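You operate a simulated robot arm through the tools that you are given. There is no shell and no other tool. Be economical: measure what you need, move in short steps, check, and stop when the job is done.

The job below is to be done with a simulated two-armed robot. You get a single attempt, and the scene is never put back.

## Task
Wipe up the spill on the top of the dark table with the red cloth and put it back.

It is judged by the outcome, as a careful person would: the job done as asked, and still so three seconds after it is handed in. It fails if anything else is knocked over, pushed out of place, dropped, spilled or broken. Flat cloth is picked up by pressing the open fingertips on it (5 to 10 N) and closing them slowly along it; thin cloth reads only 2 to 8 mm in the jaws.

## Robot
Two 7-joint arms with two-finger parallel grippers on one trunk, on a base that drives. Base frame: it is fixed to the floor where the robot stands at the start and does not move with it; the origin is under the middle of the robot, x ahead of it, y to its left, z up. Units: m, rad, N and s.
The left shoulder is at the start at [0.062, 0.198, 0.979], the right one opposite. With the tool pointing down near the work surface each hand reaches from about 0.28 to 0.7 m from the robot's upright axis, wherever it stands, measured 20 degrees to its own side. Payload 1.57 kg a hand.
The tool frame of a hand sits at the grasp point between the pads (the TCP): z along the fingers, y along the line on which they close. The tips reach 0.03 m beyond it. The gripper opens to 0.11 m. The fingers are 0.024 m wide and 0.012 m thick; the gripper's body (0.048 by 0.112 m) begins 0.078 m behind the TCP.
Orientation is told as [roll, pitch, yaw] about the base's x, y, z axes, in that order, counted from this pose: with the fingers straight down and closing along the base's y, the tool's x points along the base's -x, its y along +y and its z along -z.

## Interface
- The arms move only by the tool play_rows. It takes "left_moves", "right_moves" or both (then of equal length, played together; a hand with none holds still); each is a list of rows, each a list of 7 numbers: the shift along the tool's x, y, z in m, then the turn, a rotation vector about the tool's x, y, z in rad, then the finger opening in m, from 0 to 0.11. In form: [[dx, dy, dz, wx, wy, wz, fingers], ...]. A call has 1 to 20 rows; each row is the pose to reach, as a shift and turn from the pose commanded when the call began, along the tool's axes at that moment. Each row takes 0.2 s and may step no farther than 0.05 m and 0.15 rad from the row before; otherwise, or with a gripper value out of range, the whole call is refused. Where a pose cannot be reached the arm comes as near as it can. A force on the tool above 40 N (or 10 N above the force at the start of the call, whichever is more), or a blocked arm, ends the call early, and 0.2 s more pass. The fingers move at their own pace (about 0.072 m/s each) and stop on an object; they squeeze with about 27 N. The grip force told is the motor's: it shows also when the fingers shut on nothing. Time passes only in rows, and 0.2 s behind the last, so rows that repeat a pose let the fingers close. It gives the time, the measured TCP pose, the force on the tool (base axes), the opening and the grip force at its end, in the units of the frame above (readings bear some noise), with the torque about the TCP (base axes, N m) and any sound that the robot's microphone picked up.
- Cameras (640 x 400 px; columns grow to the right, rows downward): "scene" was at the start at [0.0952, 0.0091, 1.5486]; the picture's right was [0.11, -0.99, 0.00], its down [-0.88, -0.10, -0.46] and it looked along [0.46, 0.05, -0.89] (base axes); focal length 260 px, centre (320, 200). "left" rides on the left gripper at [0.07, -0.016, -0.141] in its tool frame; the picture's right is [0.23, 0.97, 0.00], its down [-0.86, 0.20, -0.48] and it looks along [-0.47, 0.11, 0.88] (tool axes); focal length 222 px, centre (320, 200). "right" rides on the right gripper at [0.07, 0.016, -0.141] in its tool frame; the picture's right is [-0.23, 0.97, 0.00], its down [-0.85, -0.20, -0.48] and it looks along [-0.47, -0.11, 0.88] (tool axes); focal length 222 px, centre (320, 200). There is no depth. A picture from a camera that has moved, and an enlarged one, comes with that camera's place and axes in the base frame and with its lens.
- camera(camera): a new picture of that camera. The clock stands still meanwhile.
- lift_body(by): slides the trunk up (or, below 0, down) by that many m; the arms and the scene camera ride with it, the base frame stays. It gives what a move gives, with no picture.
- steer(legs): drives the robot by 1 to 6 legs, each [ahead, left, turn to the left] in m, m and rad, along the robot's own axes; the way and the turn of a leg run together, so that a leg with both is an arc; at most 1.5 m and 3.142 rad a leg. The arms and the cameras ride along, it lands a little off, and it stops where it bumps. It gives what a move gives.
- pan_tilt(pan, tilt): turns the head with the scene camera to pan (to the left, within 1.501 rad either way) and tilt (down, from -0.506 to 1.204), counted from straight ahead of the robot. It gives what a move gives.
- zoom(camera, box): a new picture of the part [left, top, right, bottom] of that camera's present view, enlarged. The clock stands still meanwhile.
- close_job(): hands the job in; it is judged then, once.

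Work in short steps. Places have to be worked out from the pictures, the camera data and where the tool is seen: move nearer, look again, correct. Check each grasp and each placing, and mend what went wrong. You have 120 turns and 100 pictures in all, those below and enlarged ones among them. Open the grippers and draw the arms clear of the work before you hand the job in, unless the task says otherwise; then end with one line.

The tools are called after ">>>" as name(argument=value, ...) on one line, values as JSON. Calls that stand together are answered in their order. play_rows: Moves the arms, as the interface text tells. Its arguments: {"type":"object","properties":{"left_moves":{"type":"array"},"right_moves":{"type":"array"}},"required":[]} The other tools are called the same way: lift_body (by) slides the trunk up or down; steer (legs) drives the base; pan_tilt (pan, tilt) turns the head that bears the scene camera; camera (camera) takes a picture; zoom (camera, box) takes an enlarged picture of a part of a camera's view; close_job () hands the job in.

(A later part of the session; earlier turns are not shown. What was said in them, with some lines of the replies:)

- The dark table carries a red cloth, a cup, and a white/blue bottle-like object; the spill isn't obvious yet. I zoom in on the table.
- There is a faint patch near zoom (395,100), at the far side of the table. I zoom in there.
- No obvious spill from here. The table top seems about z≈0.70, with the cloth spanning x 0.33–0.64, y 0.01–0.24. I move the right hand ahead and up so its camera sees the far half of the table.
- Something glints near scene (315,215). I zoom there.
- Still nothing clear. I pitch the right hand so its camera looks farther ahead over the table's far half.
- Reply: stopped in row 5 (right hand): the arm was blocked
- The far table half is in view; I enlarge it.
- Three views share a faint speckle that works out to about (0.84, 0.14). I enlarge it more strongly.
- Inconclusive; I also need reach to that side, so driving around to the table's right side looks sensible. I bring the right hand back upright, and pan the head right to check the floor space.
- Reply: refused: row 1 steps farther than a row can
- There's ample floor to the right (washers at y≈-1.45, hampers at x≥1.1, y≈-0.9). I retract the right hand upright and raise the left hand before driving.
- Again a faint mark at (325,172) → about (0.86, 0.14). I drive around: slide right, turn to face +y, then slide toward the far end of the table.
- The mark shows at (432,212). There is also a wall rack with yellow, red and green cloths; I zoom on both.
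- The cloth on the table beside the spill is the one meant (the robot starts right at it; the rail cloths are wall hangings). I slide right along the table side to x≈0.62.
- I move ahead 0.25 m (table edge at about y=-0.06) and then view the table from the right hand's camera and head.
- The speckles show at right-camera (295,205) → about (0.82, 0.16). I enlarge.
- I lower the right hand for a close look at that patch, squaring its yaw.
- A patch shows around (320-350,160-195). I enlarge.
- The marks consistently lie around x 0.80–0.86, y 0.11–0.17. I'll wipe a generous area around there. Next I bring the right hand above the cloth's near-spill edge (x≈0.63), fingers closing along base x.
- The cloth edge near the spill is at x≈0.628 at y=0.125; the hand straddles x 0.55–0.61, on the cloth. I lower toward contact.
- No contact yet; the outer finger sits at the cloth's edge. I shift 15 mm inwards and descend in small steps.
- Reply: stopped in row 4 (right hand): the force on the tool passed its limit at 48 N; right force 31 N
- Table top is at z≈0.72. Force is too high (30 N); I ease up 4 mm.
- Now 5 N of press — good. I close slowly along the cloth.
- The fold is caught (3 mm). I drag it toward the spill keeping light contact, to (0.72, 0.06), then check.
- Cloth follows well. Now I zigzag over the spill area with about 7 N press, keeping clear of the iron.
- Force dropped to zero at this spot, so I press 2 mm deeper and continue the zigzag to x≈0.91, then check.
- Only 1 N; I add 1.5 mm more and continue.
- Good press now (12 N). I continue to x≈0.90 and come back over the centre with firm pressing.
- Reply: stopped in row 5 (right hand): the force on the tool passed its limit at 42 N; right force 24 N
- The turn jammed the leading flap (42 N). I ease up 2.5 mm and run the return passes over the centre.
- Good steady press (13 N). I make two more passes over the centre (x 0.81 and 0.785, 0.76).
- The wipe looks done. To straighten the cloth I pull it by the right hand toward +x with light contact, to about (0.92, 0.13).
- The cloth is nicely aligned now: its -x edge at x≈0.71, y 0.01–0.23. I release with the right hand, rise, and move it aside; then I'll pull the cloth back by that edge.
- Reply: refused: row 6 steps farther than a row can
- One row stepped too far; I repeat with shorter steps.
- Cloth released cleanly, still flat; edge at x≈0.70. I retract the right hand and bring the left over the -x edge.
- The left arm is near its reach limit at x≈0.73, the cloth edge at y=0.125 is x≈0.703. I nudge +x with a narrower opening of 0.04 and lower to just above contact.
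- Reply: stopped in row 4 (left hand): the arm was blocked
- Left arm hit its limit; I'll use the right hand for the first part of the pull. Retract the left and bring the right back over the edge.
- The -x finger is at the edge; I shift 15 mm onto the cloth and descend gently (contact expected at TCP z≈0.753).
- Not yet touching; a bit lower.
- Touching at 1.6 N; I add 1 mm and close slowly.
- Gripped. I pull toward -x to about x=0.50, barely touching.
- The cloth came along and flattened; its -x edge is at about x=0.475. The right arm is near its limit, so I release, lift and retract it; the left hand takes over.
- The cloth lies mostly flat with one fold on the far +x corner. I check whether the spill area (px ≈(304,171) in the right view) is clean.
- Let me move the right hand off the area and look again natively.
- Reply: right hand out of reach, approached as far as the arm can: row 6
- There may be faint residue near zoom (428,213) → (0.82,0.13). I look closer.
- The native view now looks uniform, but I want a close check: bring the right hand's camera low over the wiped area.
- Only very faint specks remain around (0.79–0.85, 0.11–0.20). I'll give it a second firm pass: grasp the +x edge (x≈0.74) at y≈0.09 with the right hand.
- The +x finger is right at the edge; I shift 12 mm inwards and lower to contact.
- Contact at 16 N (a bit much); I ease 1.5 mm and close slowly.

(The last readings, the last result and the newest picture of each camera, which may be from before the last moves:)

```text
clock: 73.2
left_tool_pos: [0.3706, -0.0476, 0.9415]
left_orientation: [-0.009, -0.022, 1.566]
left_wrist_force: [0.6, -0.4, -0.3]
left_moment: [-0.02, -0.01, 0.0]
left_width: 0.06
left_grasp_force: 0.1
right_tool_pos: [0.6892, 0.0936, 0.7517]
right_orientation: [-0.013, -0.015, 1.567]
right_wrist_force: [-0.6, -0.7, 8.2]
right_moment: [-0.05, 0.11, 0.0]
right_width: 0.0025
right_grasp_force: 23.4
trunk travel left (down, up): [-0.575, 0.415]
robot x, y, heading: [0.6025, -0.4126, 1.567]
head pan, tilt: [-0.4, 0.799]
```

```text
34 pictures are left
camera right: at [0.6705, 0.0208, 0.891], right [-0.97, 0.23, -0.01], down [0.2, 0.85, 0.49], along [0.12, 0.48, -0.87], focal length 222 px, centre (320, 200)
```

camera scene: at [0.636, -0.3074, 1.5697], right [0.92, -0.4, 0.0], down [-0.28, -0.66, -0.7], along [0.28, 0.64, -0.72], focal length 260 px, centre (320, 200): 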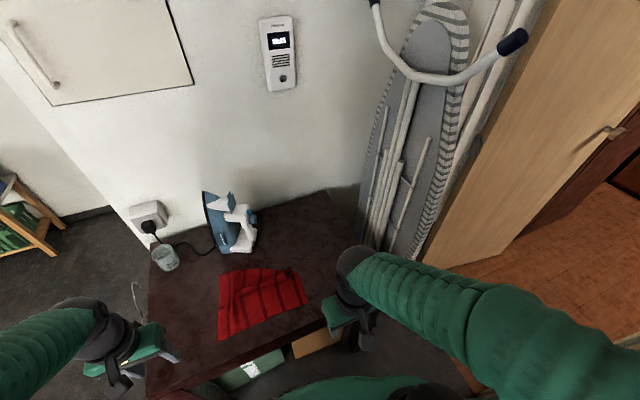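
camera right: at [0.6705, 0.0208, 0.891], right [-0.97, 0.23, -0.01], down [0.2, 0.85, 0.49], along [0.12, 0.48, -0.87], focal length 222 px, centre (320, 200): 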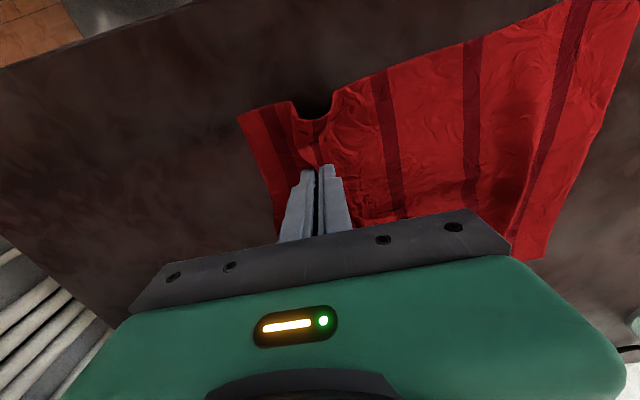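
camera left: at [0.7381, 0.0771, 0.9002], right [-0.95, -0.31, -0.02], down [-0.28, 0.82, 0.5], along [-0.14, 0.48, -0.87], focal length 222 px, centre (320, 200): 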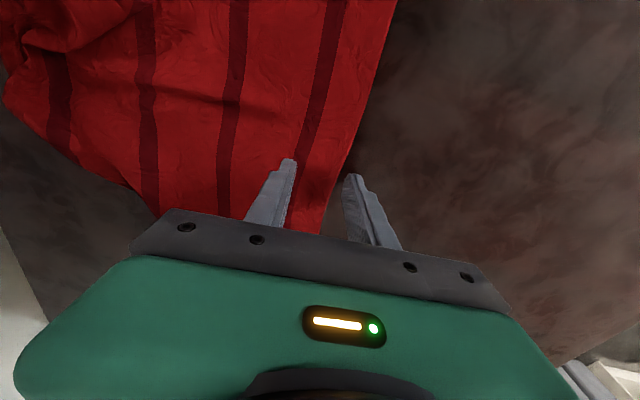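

Gripped well. I drag toward the spill and zigzag firmly again, y 0.08–0.19.

>>> play_rows(right_moves=[[0.013, -0.031, 0, 0, 0, 0, 0], [0.023, -0.066, 0, 0, 0, 0, 0], [-0.006, -0.086, 0, 0, 0, 0, 0], [-0.045, -0.086, 0, 0, 0, 0, 0], [-0.085, -0.086, 0, 0, 0, 0, 0], [-0.096, -0.106, 0, 0, 0, 0, 0], [-0.06, -0.106, 0, 0, 0, 0, 0], [-0.02, -0.106, 0, 0, 0, 0, 0], [0.014, -0.106, 0, 0, 0, 0, 0], [0.014, -0.126, 0, 0, 0, 0, 0], [-0.02, -0.126, 0, 0, 0, 0, 0], [-0.06, -0.126, 0, 0, 0, 0, 0], [-0.1, -0.126, 0, 0, 0, 0, 0]])

```text
clock: 76.0
left_tool_pos: [0.3711, -0.0452, 0.941]
left_orientation: [-0.009, -0.022, 1.565]
left_wrist_force: [-0.6, -0.6, -0.6]
left_moment: [-0.01, -0.01, 0.0]
left_width: 0.0598
left_grasp_force: 0.2
right_tool_pos: [0.8179, 0.1945, 0.7524]
right_orientation: [-0.011, -0.012, 1.564]
right_wrist_force: [0.6, -0.1, -0.1]
right_moment: [-0.03, -0.01, 0.01]
right_width: 0.0022
right_grasp_force: 23.6
trunk travel left (down, up): [-0.575, 0.415]
robot x, y, heading: [0.6016, -0.4153, 1.566]
head pan, tilt: [-0.4, 0.799]
```

Force vanished at this end; I press 3 mm deeper and sweep back.

>>> play_rows(right_moves=[[0, 0, 0.002, 0, 0, 0, 0], [0, 0, 0.003, 0, 0, 0, 0], [0.04, 0, 0.003, 0, 0, 0, 0], [0.08, 0, 0.003, 0, 0, 0, 0], [0.115, 0, 0.003, 0, 0, 0, 0]])

```text
clock: 77.2
left_tool_pos: [0.3703, -0.0482, 0.9424]
left_orientation: [-0.01, -0.023, 1.566]
left_wrist_force: [-0.5, -0.2, -0.8]
left_moment: [-0.03, 0.01, -0.04]
left_width: 0.0599
left_grasp_force: 0.2
right_tool_pos: [0.8141, 0.0795, 0.7501]
right_orientation: [-0.014, -0.02, 1.566]
right_wrist_force: [0.1, 7.3, 23.4]
right_moment: [0.06, 0.13, -0.06]
right_width: 0.0023
right_grasp_force: 24.0
trunk travel left (down, up): [-0.575, 0.415]
robot x, y, heading: [0.602, -0.4134, 1.567]
head pan, tilt: [-0.4, 0.799]
```

Firm (23 N) here; I continue with slightly less depth at low y, across x 0.835–0.87 and back to 0.79.

>>> play_rows(right_moves=[[0, -0.02, -0.0015, 0, 0, 0, 0], [-0.04, -0.02, -0.001, 0, 0, 0, 0], [-0.08, -0.02, -0.0005, 0, 0, 0, 0], [-0.115, -0.02, -0.0005, 0, 0, 0, 0], [-0.115, -0.04, -0.0005, 0, 0, 0, 0], [-0.08, -0.04, -0.0005, 0, 0, 0, 0], [-0.04, -0.04, -0.001, 0, 0, 0, 0], [0, -0.04, -0.0015, 0, 0, 0, 0], [0, -0.06, -0.0015, 0, 0, 0, 0], [-0.04, -0.06, -0.001, 0, 0, 0, 0], [-0.08, -0.06, -0.0005, 0, 0, 0, 0], [-0.125, -0.06, -0.0005, 0, 0, 0, 0]])

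>>> camera(camera="scene")

```text
clock: 79.8
left_tool_pos: [0.3723, -0.0459, 0.9398]
left_orientation: [-0.008, -0.018, 1.563]
left_wrist_force: [-0.1, 0.3, 0.0]
left_moment: [0.04, 0.03, -0.02]
left_width: 0.06
left_grasp_force: 0.1
right_tool_pos: [0.8769, 0.2032, 0.7532]
right_orientation: [-0.012, -0.012, 1.565]
right_wrist_force: [-0.1, 0.6, -0.2]
right_moment: [-0.06, 0.03, 0.03]
right_width: 0.0022
right_grasp_force: 23.8
trunk travel left (down, up): [-0.575, 0.415]
robot x, y, heading: [0.6057, -0.4109, 1.562]
head pan, tilt: [-0.4, 0.799]
```

```text
33 pictures are left
camera scene: at [0.6364, -0.3037, 1.5695], right [0.92, -0.4, 0.0], down [-0.28, -0.66, -0.69], along [0.28, 0.64, -0.72], focal length 260 px, centre (320, 200)
```

scene: 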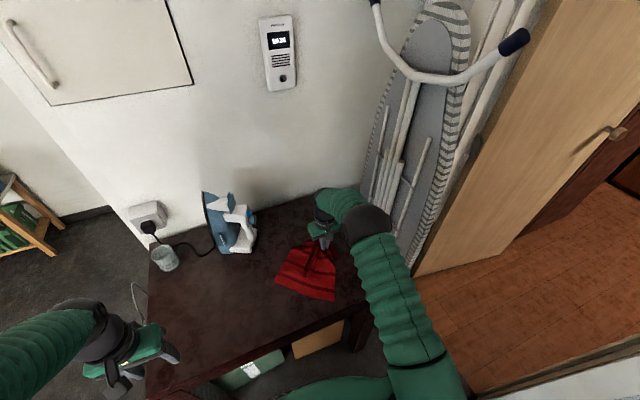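

At high y contact was light; I make return passes with 2–2.5 mm more depth there.

>>> play_rows(right_moves=[[0, 0.01, 0.0025, 0, 0, 0, 0], [0.04, 0.01, 0.002, 0, 0, 0, 0], [0.08, 0.01, 0.001, 0, 0, 0, 0], [0.12, 0.01, 0.0, 0, 0, 0, 0], [0.12, 0.03, 0.0, 0, 0, 0, 0], [0.08, 0.03, 0.001, 0, 0, 0, 0], [0.04, 0.03, 0.002, 0, 0, 0, 0], [0.0, 0.03, 0.0025, 0, 0, 0, 0], [0.0, 0.05, 0.0025, 0, 0, 0, 0], [0.04, 0.05, 0.002, 0, 0, 0, 0], [0.08, 0.05, 0.001, 0, 0, 0, 0], [0.12, 0.05, 0.0, 0, 0, 0, 0], [0.12, 0.07, 0.0, 0, 0, 0, 0], [0.08, 0.07, 0.001, 0, 0, 0, 0], [0.04, 0.07, 0.002, 0, 0, 0, 0], [0.01, 0.07, 0.0025, 0, 0, 0, 0], [0.01, 0.085, 0.0025, 0, 0, 0, 0], [0.04, 0.085, 0.002, 0, 0, 0, 0], [0.08, 0.085, 0.001, 0, 0, 0, 0], [0.12, 0.085, 0.0, 0, 0, 0, 0]])

>>> camera(camera="right")

```text
clock: 84.0
left_tool_pos: [0.3697, -0.0481, 0.9401]
left_orientation: [-0.011, -0.022, 1.563]
left_wrist_force: [-0.6, 0.3, 0.1]
left_moment: [0.0, -0.05, 0.02]
left_width: 0.06
left_grasp_force: 0.0
right_tool_pos: [0.7894, 0.0842, 0.7511]
right_orientation: [-0.012, -0.022, 1.564]
right_wrist_force: [-2.6, 7.3, 27.4]
right_moment: [0.05, 0.2, -0.05]
right_width: 0.0024
right_grasp_force: 23.9
trunk travel left (down, up): [-0.575, 0.415]
robot x, y, heading: [0.6046, -0.4115, 1.566]
head pan, tilt: [-0.4, 0.799]
```

```text
32 pictures are left
camera right: at [0.7701, 0.0103, 0.8905], right [-0.97, 0.23, -0.01], down [0.2, 0.84, 0.5], along [0.12, 0.48, -0.87], focal length 222 px, centre (320, 200)
```

right: 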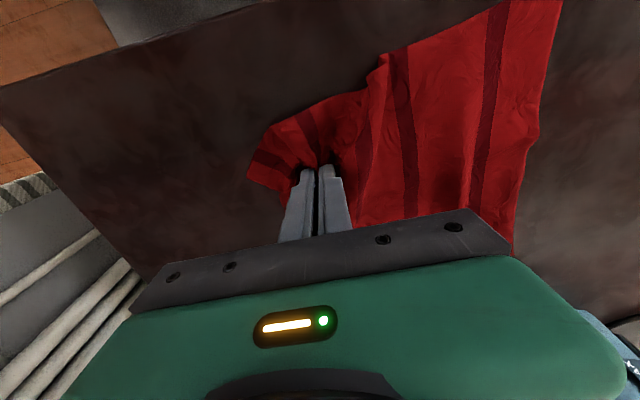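

Firm throughout. Now I lighten up and pull straight to +x (0.92, 0.11) to align the cloth, then release and lift.

>>> play_rows(right_moves=[[0, 0, -0.005, 0, 0, 0, 0], [-0.005, -0.03, -0.005, 0, 0, 0, 0], [-0.01, -0.06, -0.005, 0, 0, 0, 0], [-0.02, -0.09, -0.005, 0, 0, 0, 0], [-0.025, -0.12, -0.005, 0, 0, 0, 0], [-0.025, -0.13, -0.003, 0, 0, 0, 0], [-0.025, -0.13, -0.003, 0, 0, 0, 0.02], [-0.025, -0.13, -0.003, 0, 0, 0, 0.03], [-0.025, -0.13, -0.03, 0, 0, 0, 0.03], [-0.025, -0.13, -0.07, 0, 0, 0, 0.03], [-0.025, -0.13, -0.11, 0, 0, 0, 0.03], [0.01, -0.11, -0.13, 0, 0, 0, 0.06]])

>>> camera(camera="right")

>>> camera(camera="scene")

```text
clock: 86.6
left_tool_pos: [0.3708, -0.0492, 0.9421]
left_orientation: [-0.009, -0.025, 1.566]
left_wrist_force: [-0.7, -0.3, 0.0]
left_moment: [0.01, 0.01, 0.03]
left_width: 0.06
left_grasp_force: 0.0
right_tool_pos: [0.898, 0.0672, 0.8826]
right_orientation: [-0.012, -0.016, 1.565]
right_wrist_force: [0.5, -0.1, 0.7]
right_moment: [0.02, -0.02, 0.05]
right_width: 0.0601
right_grasp_force: 0.0
trunk travel left (down, up): [-0.575, 0.415]
robot x, y, heading: [0.6046, -0.4136, 1.563]
head pan, tilt: [-0.4, 0.799]
```

```text
31 pictures are left
camera right: at [0.8795, -0.0045, 1.0223], right [-0.97, 0.23, -0.01], down [0.2, 0.85, 0.49], along [0.12, 0.48, -0.87], focal length 222 px, centre (320, 200)
```

right: 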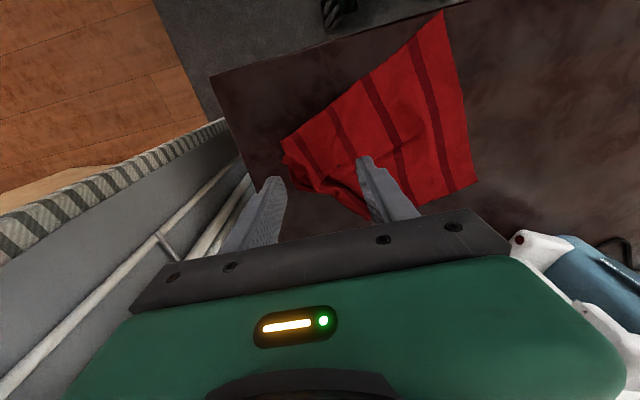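

```text
30 pictures are left
camera scene: at [0.6349, -0.3099, 1.57], right [0.92, -0.4, 0.0], down [-0.28, -0.66, -0.7], along [0.28, 0.64, -0.72], focal length 260 px, centre (320, 200)
```

scene: 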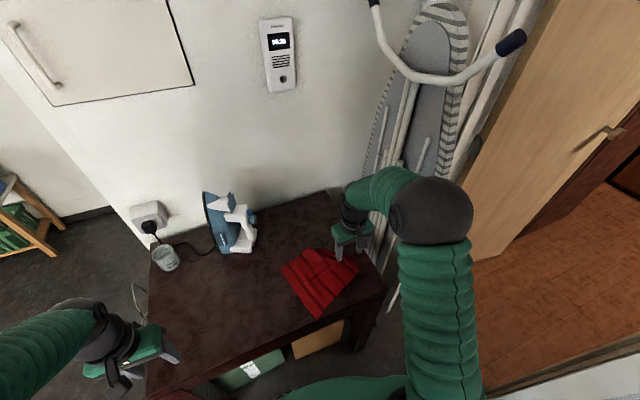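

Released; the -x edge runs from (0.742,-0.03) to (0.686,0.19). I bring the right hand over a grip point ~(0.755, 0.09).

>>> play_rows(right_moves=[[-0.005, 0.035, 0, 0, 0, 0, 0.06], [-0.012, 0.07, 0.01, 0, 0, 0, 0.06], [-0.018, 0.105, 0.03, 0, 0, 0, 0.06], [-0.023, 0.135, 0.06, 0, 0, 0, 0.06], [-0.023, 0.14, 0.1, 0, 0, 0, 0.06], [-0.023, 0.14, 0.115, 0, 0, 0, 0.06]])

>>> camera(camera="right")

```text
clock: 88.0
left_tool_pos: [0.3706, -0.0466, 0.9401]
left_orientation: [-0.007, -0.022, 1.566]
left_wrist_force: [0.2, -0.1, 0.5]
left_moment: [0.01, 0.01, 0.02]
left_width: 0.06
left_grasp_force: 0.0
right_tool_pos: [0.7605, 0.0954, 0.7639]
right_orientation: [-0.013, -0.015, 1.566]
right_wrist_force: [-0.1, 0.0, 0.2]
right_moment: [-0.01, 0.02, 0.01]
right_width: 0.06
right_grasp_force: 0.1
trunk travel left (down, up): [-0.575, 0.415]
robot x, y, heading: [0.6065, -0.4104, 1.568]
head pan, tilt: [-0.4, 0.799]
```

```text
29 pictures are left
camera right: at [0.7418, 0.0241, 0.9037], right [-0.97, 0.23, -0.01], down [0.2, 0.85, 0.49], along [0.12, 0.48, -0.87], focal length 222 px, centre (320, 200)
```

right: 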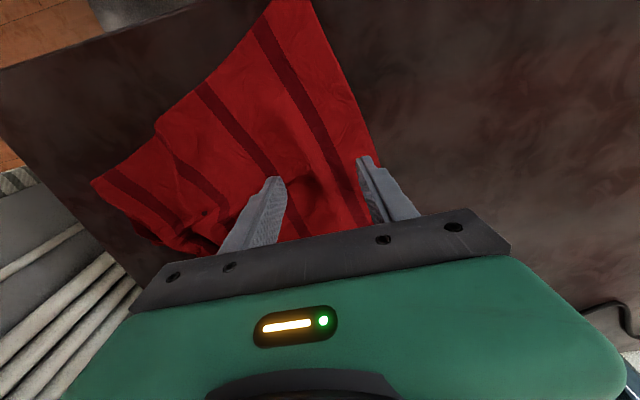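

The -x finger is just on the edge; shift 10 mm in and lower to contact.

>>> play_rows(right_moves=[[0, -0.01, 0.003, 0, 0, 0, 0.06], [0, -0.01, 0.008, 0, 0, 0, 0.06], [0, -0.01, 0.011, 0, 0, 0, 0.06]])

```text
clock: 88.8
left_tool_pos: [0.3714, -0.0451, 0.9404]
left_orientation: [-0.009, -0.022, 1.566]
left_wrist_force: [-0.2, -0.8, 0.1]
left_moment: [-0.01, -0.01, -0.02]
left_width: 0.0599
left_grasp_force: 0.0
right_tool_pos: [0.7714, 0.0955, 0.7532]
right_orientation: [-0.013, -0.014, 1.566]
right_wrist_force: [-0.6, 0.0, -0.2]
right_moment: [-0.02, -0.03, -0.04]
right_width: 0.0602
right_grasp_force: 0.1
trunk travel left (down, up): [-0.575, 0.415]
robot x, y, heading: [0.6055, -0.4132, 1.565]
head pan, tilt: [-0.4, 0.799]
```

>>> play_rows(right_moves=[[0, 0, 0.001, 0, 0, 0, 0.06], [0, 0, 0.002, 0, 0, 0, 0.06], [0, 0, 0.0025, 0, 0, 0, 0.06]])

```text
clock: 89.6
left_tool_pos: [0.3716, -0.0471, 0.9409]
left_orientation: [-0.008, -0.023, 1.565]
left_wrist_force: [0.4, 0.5, 0.4]
left_moment: [-0.02, -0.02, -0.02]
left_width: 0.06
left_grasp_force: 0.0
right_tool_pos: [0.7716, 0.0962, 0.7517]
right_orientation: [-0.012, -0.014, 1.564]
right_wrist_force: [-0.6, -0.5, 3.2]
right_moment: [-0.06, 0.14, 0.01]
right_width: 0.06
right_grasp_force: 0.0
trunk travel left (down, up): [-0.575, 0.415]
robot x, y, heading: [0.6047, -0.4123, 1.562]
head pan, tilt: [-0.4, 0.799]
```

3 N contact; I press slightly more and close slowly.

>>> play_rows(right_moves=[[0, 0, 0.0007, 0, 0, 0, 0.06], [0, 0, 0.0007, 0, 0, 0, 0.053], [0, 0, 0.0007, 0, 0, 0, 0.046], [0, 0, 0.0007, 0, 0, 0, 0.039], [0, 0, 0.0007, 0, 0, 0, 0.032], [0, 0, 0.0007, 0, 0, 0, 0.025], [0, 0, 0.0007, 0, 0, 0, 0.018], [0, 0, 0.0007, 0, 0, 0, 0.011], [0, 0, 0.0007, 0, 0, 0, 0.005], [0, 0, 0, 0, 0, 0, 0.0], [0, 0, 0, 0, 0, 0, 0.0], [0, 0, -0.002, 0, 0, 0, 0.0]])

>>> camera(camera="right")

```text
clock: 92.2
left_tool_pos: [0.3722, -0.0459, 0.94]
left_orientation: [-0.008, -0.022, 1.565]
left_wrist_force: [0.0, -0.3, -0.8]
left_moment: [0.01, -0.05, 0.02]
left_width: 0.0602
left_grasp_force: 0.1
right_tool_pos: [0.771, 0.0962, 0.7521]
right_orientation: [-0.01, -0.012, 1.567]
right_wrist_force: [0.4, 0.8, 0.2]
right_moment: [-0.04, -0.02, -0.01]
right_width: 0.0023
right_grasp_force: 24.3
trunk travel left (down, up): [-0.575, 0.415]
robot x, y, heading: [0.6073, -0.4169, 1.565]
head pan, tilt: [-0.4, 0.799]
```

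```text
28 pictures are left
camera right: at [0.7527, 0.025, 0.892], right [-0.97, 0.23, -0.01], down [0.2, 0.85, 0.49], along [0.12, 0.48, -0.87], focal length 222 px, centre (320, 200)
```

right: 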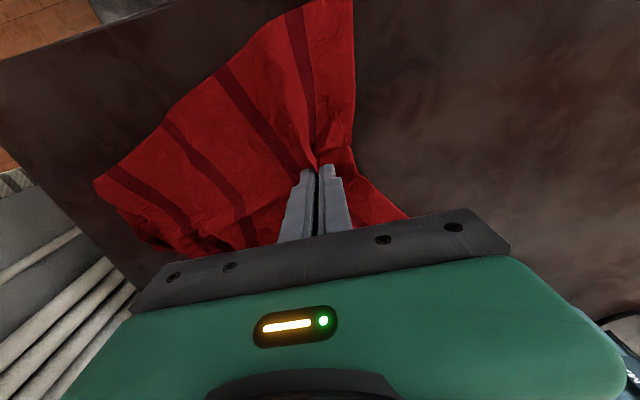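

Gripped. I pull toward -x to (0.57, 0.12); afterwards I'll drive the base left while holding to finish the pull.

>>> play_rows(right_moves=[[0, 0.03, -0.001, 0, 0, 0, 0], [-0.004, 0.06, -0.001, 0, 0, 0, 0], [-0.008, 0.09, -0.001, 0, 0, 0, 0], [-0.012, 0.12, -0.001, 0, 0, 0, 0], [-0.018, 0.15, -0.001, 0, 0, 0, 0], [-0.024, 0.18, -0.001, 0, 0, 0, 0], [-0.03, 0.2, -0.001, 0, 0, 0, 0]])

>>> steer(legs=[[0, 0.2, 0]])

>>> pan_tilt(pan=-0.2, tilt=1.0)

>>> camera(camera="scene")

>>> camera(camera="right")

```text
clock: 93.8
left_tool_pos: [0.3703, -0.0464, 0.9409]
left_orientation: [-0.009, -0.021, 1.566]
left_wrist_force: [-0.6, -0.5, -0.1]
left_moment: [-0.01, 0.03, -0.02]
left_width: 0.0601
left_grasp_force: 0.0
right_tool_pos: [0.5708, 0.1253, 0.7528]
right_orientation: [-0.014, -0.014, 1.567]
right_wrist_force: [1.0, 0.7, 0.0]
right_moment: [0.0, 0.0, 0.01]
right_width: 0.002
right_grasp_force: 23.6
trunk travel left (down, up): [-0.575, 0.415]
robot x, y, heading: [0.6015, -0.4155, 1.562]
head pan, tilt: [-0.4, 0.799]
```

```text
clock: 95.4
left_tool_pos: [0.1739, -0.0465, 0.9419]
left_orientation: [-0.003, -0.021, 1.565]
left_wrist_force: [-0.3, -0.2, 0.0]
left_moment: [0.0, 0.0, -0.02]
left_width: 0.0599
left_grasp_force: 0.2
right_tool_pos: [0.3733, 0.1273, 0.7515]
right_orientation: [-0.005, -0.015, 1.568]
right_wrist_force: [0.1, 0.6, -0.2]
right_moment: [-0.02, 0.03, -0.02]
right_width: 0.0023
right_grasp_force: 23.8
trunk travel left (down, up): [-0.575, 0.415]
robot x, y, heading: [0.4041, -0.4133, 1.565]
head pan, tilt: [-0.4, 0.799]
```

```text
clock: 96.2
left_tool_pos: [0.1722, -0.047, 0.9409]
left_orientation: [-0.007, -0.023, 1.566]
left_wrist_force: [0.0, 0.1, 0.3]
left_moment: [-0.02, 0.01, 0.02]
left_width: 0.0598
left_grasp_force: 0.0
right_tool_pos: [0.3715, 0.1263, 0.7527]
right_orientation: [-0.01, -0.016, 1.568]
right_wrist_force: [-0.4, 0.4, 0.4]
right_moment: [0.0, 0.03, 0.0]
right_width: 0.0023
right_grasp_force: 24.0
trunk travel left (down, up): [-0.575, 0.415]
robot x, y, heading: [0.4037, -0.4134, 1.561]
head pan, tilt: [-0.201, 1.0]
```

```text
27 pictures are left
camera scene: at [0.419, -0.3108, 1.5546], right [0.98, -0.21, 0.0], down [-0.17, -0.82, -0.54], along [0.11, 0.53, -0.84], focal length 260 px, centre (320, 200)
```

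scene: 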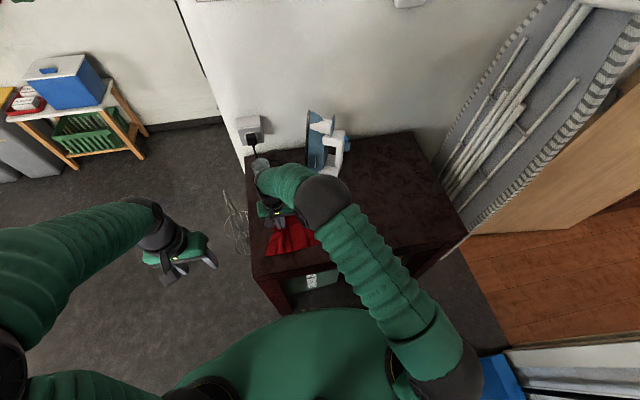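

```text
26 pictures are left
camera right: at [0.3534, 0.0545, 0.8931], right [-0.97, 0.23, -0.01], down [0.2, 0.85, 0.49], along [0.12, 0.48, -0.87], focal length 222 px, centre (320, 200)
```

right: 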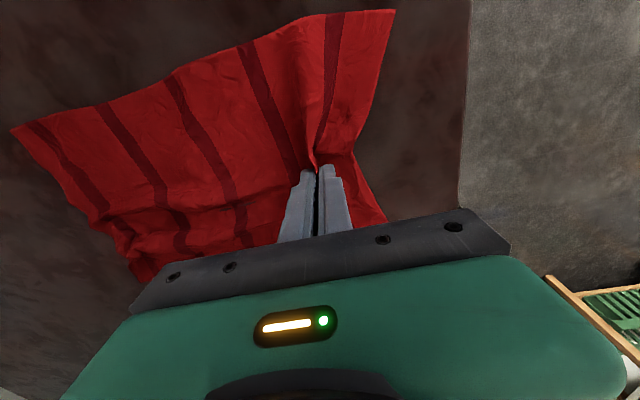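

The cloth is back at its place. I release, lift and swing the right hand back to view it.

>>> play_rows(right_moves=[[0, 0, 0, 0, 0, 0, 0.02], [0, 0, 0, 0, 0, 0, 0.04], [0, 0, -0.03, 0, 0, 0, 0.04], [0, 0, -0.07, 0, 0, 0, 0.04], [0, 0, -0.11, 0, 0, 0, 0.04], [0, -0.04, -0.13, 0, 0, 0, 0.06], [0, -0.08, -0.14, 0, 0, 0, 0.06], [0, -0.12, -0.15, 0, 0, 0, 0.06], [0, -0.16, -0.16, 0, 0, 0, 0.06], [0.0, -0.2, -0.16, 0, 0, 0, 0.06], [0.0, -0.24, -0.16, 0, 0, 0, 0.06], [0.0, -0.28, -0.16, 0, 0, 0, 0.06]])

>>> zoom(camera="scene", box=[220, 100, 470, 300])

>>> camera(camera="right")

```text
clock: 98.8
left_tool_pos: [0.1711, -0.0465, 0.9416]
left_orientation: [-0.007, -0.023, 1.563]
left_wrist_force: [0.3, 0.1, -0.9]
left_moment: [0.0, -0.01, 0.0]
left_width: 0.0599
left_grasp_force: 0.0
right_tool_pos: [0.6513, 0.1229, 0.917]
right_orientation: [-0.01, -0.017, 1.567]
right_wrist_force: [0.6, 0.0, -0.2]
right_moment: [0.01, 0.03, 0.03]
right_width: 0.0598
right_grasp_force: 0.1
trunk travel left (down, up): [-0.575, 0.415]
robot x, y, heading: [0.4036, -0.4118, 1.566]
head pan, tilt: [-0.201, 1.0]
```

```text
2.00 times, centred on (345, 200) of scene
camera zoom: at [0.4195, -0.311, 1.5546], right [0.98, -0.2, 0.0], down [-0.17, -0.82, -0.54], along [0.11, 0.53, -0.84], focal length 520 px, centre (270, 200)
```

zoom: 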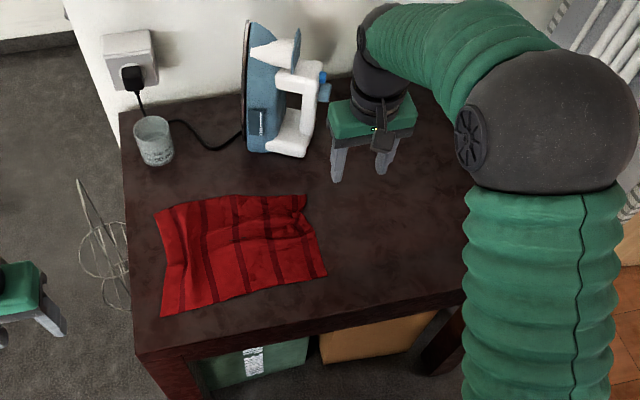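

```text
24 pictures are left
camera right: at [0.6326, 0.0511, 1.0569], right [-0.97, 0.23, -0.01], down [0.2, 0.85, 0.49], along [0.12, 0.48, -0.87], focal length 222 px, centre (320, 200)
```

right: 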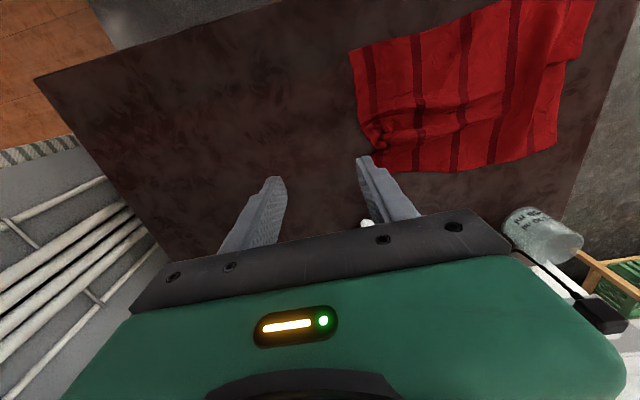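

Cloth centre is ≈(0.455,0.127) vs original ≈(0.476,0.125), slightly gathered at its far +x corner. One gentle tug there by the right hand will straighten and centre it.

>>> play_rows(right_moves=[[-0.01, 0.03, 0.02, 0, 0, 0, 0.06], [-0.025, 0.06, 0.05, 0, 0, 0, 0.06], [-0.035, 0.085, 0.08, 0, 0, 0, 0.06], [-0.04, 0.088, 0.115, 0, 0, 0, 0.06], [-0.04, 0.088, 0.15, 0, 0, 0, 0.06]])

>>> camera(camera="right")

```text
clock: 100.0
left_tool_pos: [0.1721, -0.0463, 0.9415]
left_orientation: [-0.009, -0.022, 1.565]
left_wrist_force: [-0.7, -0.7, -0.6]
left_moment: [-0.01, 0.0, 0.03]
left_width: 0.0599
left_grasp_force: 0.1
right_tool_pos: [0.5637, 0.1664, 0.7652]
right_orientation: [-0.011, -0.015, 1.568]
right_wrist_force: [-1.2, -0.1, 0.3]
right_moment: [-0.01, 0.0, 0.02]
right_width: 0.0602
right_grasp_force: 0.1
trunk travel left (down, up): [-0.575, 0.415]
robot x, y, heading: [0.3992, -0.4138, 1.565]
head pan, tilt: [-0.201, 1.0]
```

```text
23 pictures are left
camera right: at [0.5447, 0.0938, 0.9049], right [-0.97, 0.23, -0.01], down [0.2, 0.85, 0.49], along [0.12, 0.48, -0.87], focal length 222 px, centre (320, 200)
```

right: 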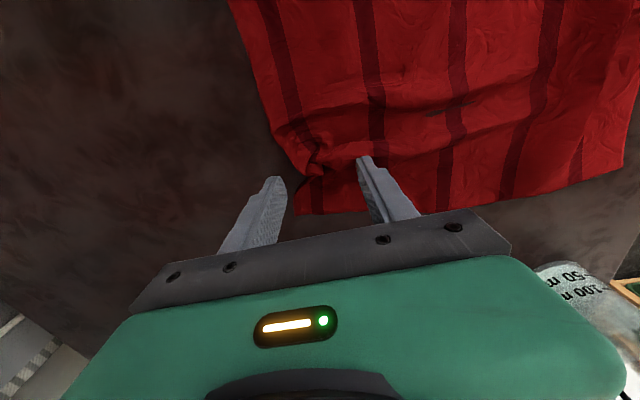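

The +x finger is off the cloth; shift 25 mm inwards and lower.

>>> play_rows(right_moves=[[0, 0.025, 0, 0, 0, 0, 0.06], [0, 0.025, 0.006, 0, 0, 0, 0.06], [0, 0.025, 0.0105, 0, 0, 0, 0.06], [0, 0.025, 0.0125, 0, 0, 0, 0.06]])

```text
clock: 101.0
left_tool_pos: [0.1698, -0.0467, 0.941]
left_orientation: [-0.008, -0.021, 1.566]
left_wrist_force: [1.1, 0.2, -0.1]
left_moment: [-0.03, -0.02, 0.01]
left_width: 0.0602
left_grasp_force: 0.1
right_tool_pos: [0.5366, 0.1658, 0.753]
right_orientation: [-0.011, -0.015, 1.567]
right_wrist_force: [-0.8, -0.2, 0.9]
right_moment: [-0.04, -0.05, -0.02]
right_width: 0.06
right_grasp_force: 0.5
trunk travel left (down, up): [-0.575, 0.415]
robot x, y, heading: [0.4003, -0.416, 1.567]
head pan, tilt: [-0.201, 1.0]
```

Just touching; 1.5 mm lower, then close slowly.

>>> play_rows(right_moves=[[0, 0, 0.001, 0, 0, 0, 0.06], [0, 0, 0.0015, 0, 0, 0, 0.053], [0, 0, 0.0015, 0, 0, 0, 0.046], [0, 0, 0.0015, 0, 0, 0, 0.039], [0, 0, 0.0015, 0, 0, 0, 0.032], [0, 0, 0.0015, 0, 0, 0, 0.025], [0, 0, 0.0015, 0, 0, 0, 0.018], [0, 0, 0.0015, 0, 0, 0, 0.011], [0, 0, 0.0015, 0, 0, 0, 0.005], [0, 0, 0.001, 0, 0, 0, 0.0], [0, 0, 0, 0, 0, 0, 0.0], [0, 0, 0, 0, 0, 0, 0.0]])

>>> camera(camera="right")

```text
clock: 103.5
left_tool_pos: [0.1711, -0.0467, 0.941]
left_orientation: [-0.01, -0.025, 1.565]
left_wrist_force: [-0.1, 0.2, -0.8]
left_moment: [-0.01, 0.0, 0.01]
left_width: 0.0599
left_grasp_force: 0.0
right_tool_pos: [0.5373, 0.1662, 0.7531]
right_orientation: [-0.01, -0.016, 1.568]
right_wrist_force: [-1.4, -0.5, 1.2]
right_moment: [0.0, -0.01, 0.02]
right_width: 0.0038
right_grasp_force: 24.3
trunk travel left (down, up): [-0.575, 0.415]
robot x, y, heading: [0.4047, -0.4117, 1.568]
head pan, tilt: [-0.201, 1.0]
```

```text
22 pictures are left
camera right: at [0.5194, 0.0935, 0.8931], right [-0.97, 0.23, -0.01], down [0.2, 0.85, 0.49], along [0.12, 0.48, -0.87], focal length 222 px, centre (320, 200)
```

right: 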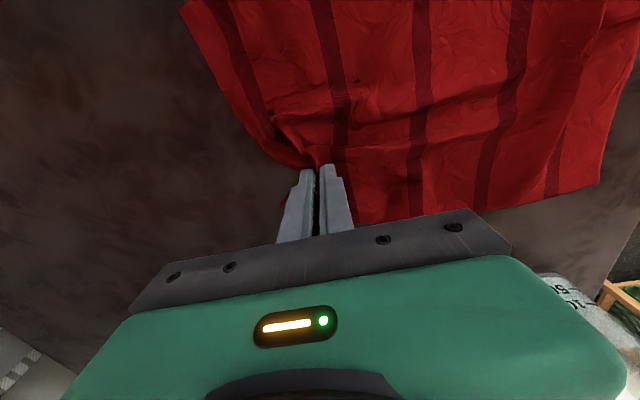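

Held (4 mm). I tug +6.5 cm in x, +2.5 cm in y, release, lift and look.

>>> play_rows(right_moves=[[-0.008, -0.02, -0.001, 0, 0, 0, 0], [-0.018, -0.045, -0.001, 0, 0, 0, 0], [-0.025, -0.065, -0.001, 0, 0, 0, 0], [-0.025, -0.065, -0.001, 0, 0, 0, 0.02], [-0.025, -0.065, -0.001, 0, 0, 0, 0.04], [-0.025, -0.065, -0.03, 0, 0, 0, 0.04], [-0.025, -0.065, -0.07, 0, 0, 0, 0.04], [-0.025, -0.065, -0.11, 0, 0, 0, 0.04], [-0.01, -0.09, -0.14, 0, 0, 0, 0.06], [0.02, -0.12, -0.16, 0, 0, 0, 0.06], [0.06, -0.14, -0.16, 0, 0, 0, 0.06], [0.1, -0.16, -0.16, 0, 0, 0, 0.06], [0.14, -0.18, -0.16, 0, 0, 0, 0.06], [0.18, -0.2, -0.16, 0, 0, 0, 0.06], [0.22, -0.22, -0.16, 0, 0, 0, 0.06]])

>>> zoom(camera="scene", box=[220, 100, 470, 300])

```text
clock: 106.8
left_tool_pos: [0.1709, -0.0487, 0.9432]
left_orientation: [-0.007, -0.024, 1.566]
left_wrist_force: [-0.3, 0.1, 0.8]
left_moment: [-0.01, -0.01, 0.01]
left_width: 0.0599
left_grasp_force: 0.1
right_tool_pos: [0.7561, -0.0564, 0.911]
right_orientation: [-0.01, -0.019, 1.567]
right_wrist_force: [0.2, -0.8, 1.0]
right_moment: [-0.01, 0.02, 0.0]
right_width: 0.0598
right_grasp_force: 0.0
trunk travel left (down, up): [-0.575, 0.415]
robot x, y, heading: [0.4041, -0.415, 1.568]
head pan, tilt: [-0.201, 1.0]
```

```text
2.00 times, centred on (345, 200) of scene
camera zoom: at [0.4188, -0.3137, 1.5548], right [0.98, -0.2, 0.0], down [-0.17, -0.82, -0.54], along [0.11, 0.53, -0.84], focal length 520 px, centre (270, 200)
```

zoom: 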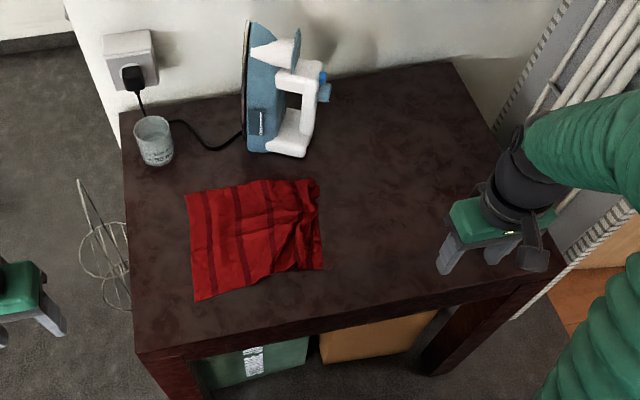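

Cloth now lies flat at centre ≈(0.489,0.147), within ~2.5 cm of where it was. I check the spill area once more; iron and cup are untouched.

>>> zoom(camera="scene", box=[370, 140, 450, 260])

>>> camera(camera="scene")

```text
3.33 times, centred on (410, 200) of scene
camera zoom: at [0.4188, -0.3137, 1.5548], right [0.98, -0.2, 0.0], down [-0.17, -0.82, -0.54], along [0.11, 0.53, -0.84], focal length 867 px, centre (20, 200)
```

zoom: 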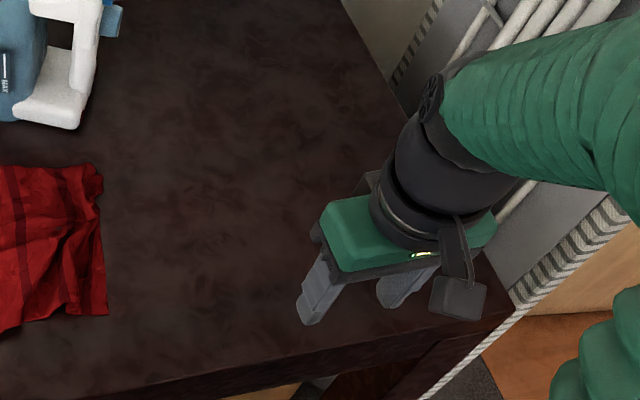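

```text
19 pictures are left
camera scene: at [0.4188, -0.3137, 1.5548], right [0.98, -0.2, 0.0], down [-0.17, -0.82, -0.54], along [0.11, 0.53, -0.84], focal length 260 px, centre (320, 200)
```

scene: 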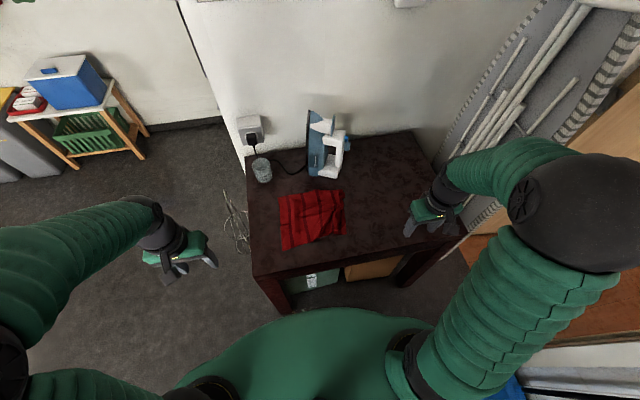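

The table is clean with no specks visible. I draw the right arm clear of the table before handing in.

>>> play_rows(right_moves=[[0.03, 0.02, -0.02, 0, 0, 0, 0.08], [0.06, 0.04, -0.04, 0, 0, 0, 0.11], [0.08, 0.06, -0.06, 0, 0, 0, 0.11], [0.08, 0.06, -0.08, 0, 0, 0, 0.11]], left_moves=[[0, 0, 0, 0, 0, 0, 0.08], [0, 0, 0, 0, 0, 0, 0.11], [0, 0, 0, 0, 0, 0, 0.11], [0, 0, 0, 0, 0, 0, 0.11]])

>>> camera(camera="scene")

```text
clock: 107.8
left_tool_pos: [0.1715, -0.0466, 0.9406]
left_orientation: [-0.009, -0.022, 1.565]
left_wrist_force: [-0.3, -0.3, -1.2]
left_moment: [0.03, -0.01, 0.0]
left_width: 0.1099
left_grasp_force: 0.1
right_tool_pos: [0.6967, -0.1392, 0.9907]
right_orientation: [-0.01, -0.015, 1.568]
right_wrist_force: [-0.1, 0.0, 0.3]
right_moment: [-0.03, 0.01, 0.04]
right_width: 0.11
right_grasp_force: 0.1
trunk travel left (down, up): [-0.575, 0.415]
robot x, y, heading: [0.405, -0.4138, 1.565]
head pan, tilt: [-0.201, 1.0]
```

```text
18 pictures are left
camera scene: at [0.4178, -0.313, 1.5547], right [0.98, -0.2, 0.0], down [-0.17, -0.82, -0.54], along [0.11, 0.53, -0.84], focal length 260 px, centre (320, 200)
```

scene: 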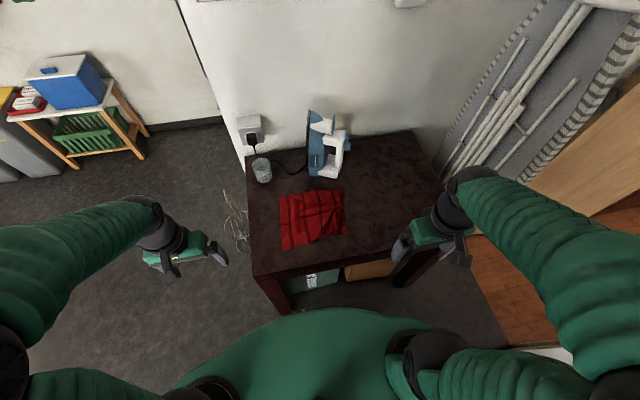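

Arms are clear, the cloth is back in place, and the iron and cup still stand where they were. I hand the job in.

>>> close_job()

```text
The job is handed in.
```

I wiped the spill off the dark table with the red cloth and laid the cloth back within about 2.5 cm of where it was, slightly wrinkled; no residue showed in the last pictures, though the spill was faint to see, and the iron and cup were not moved.
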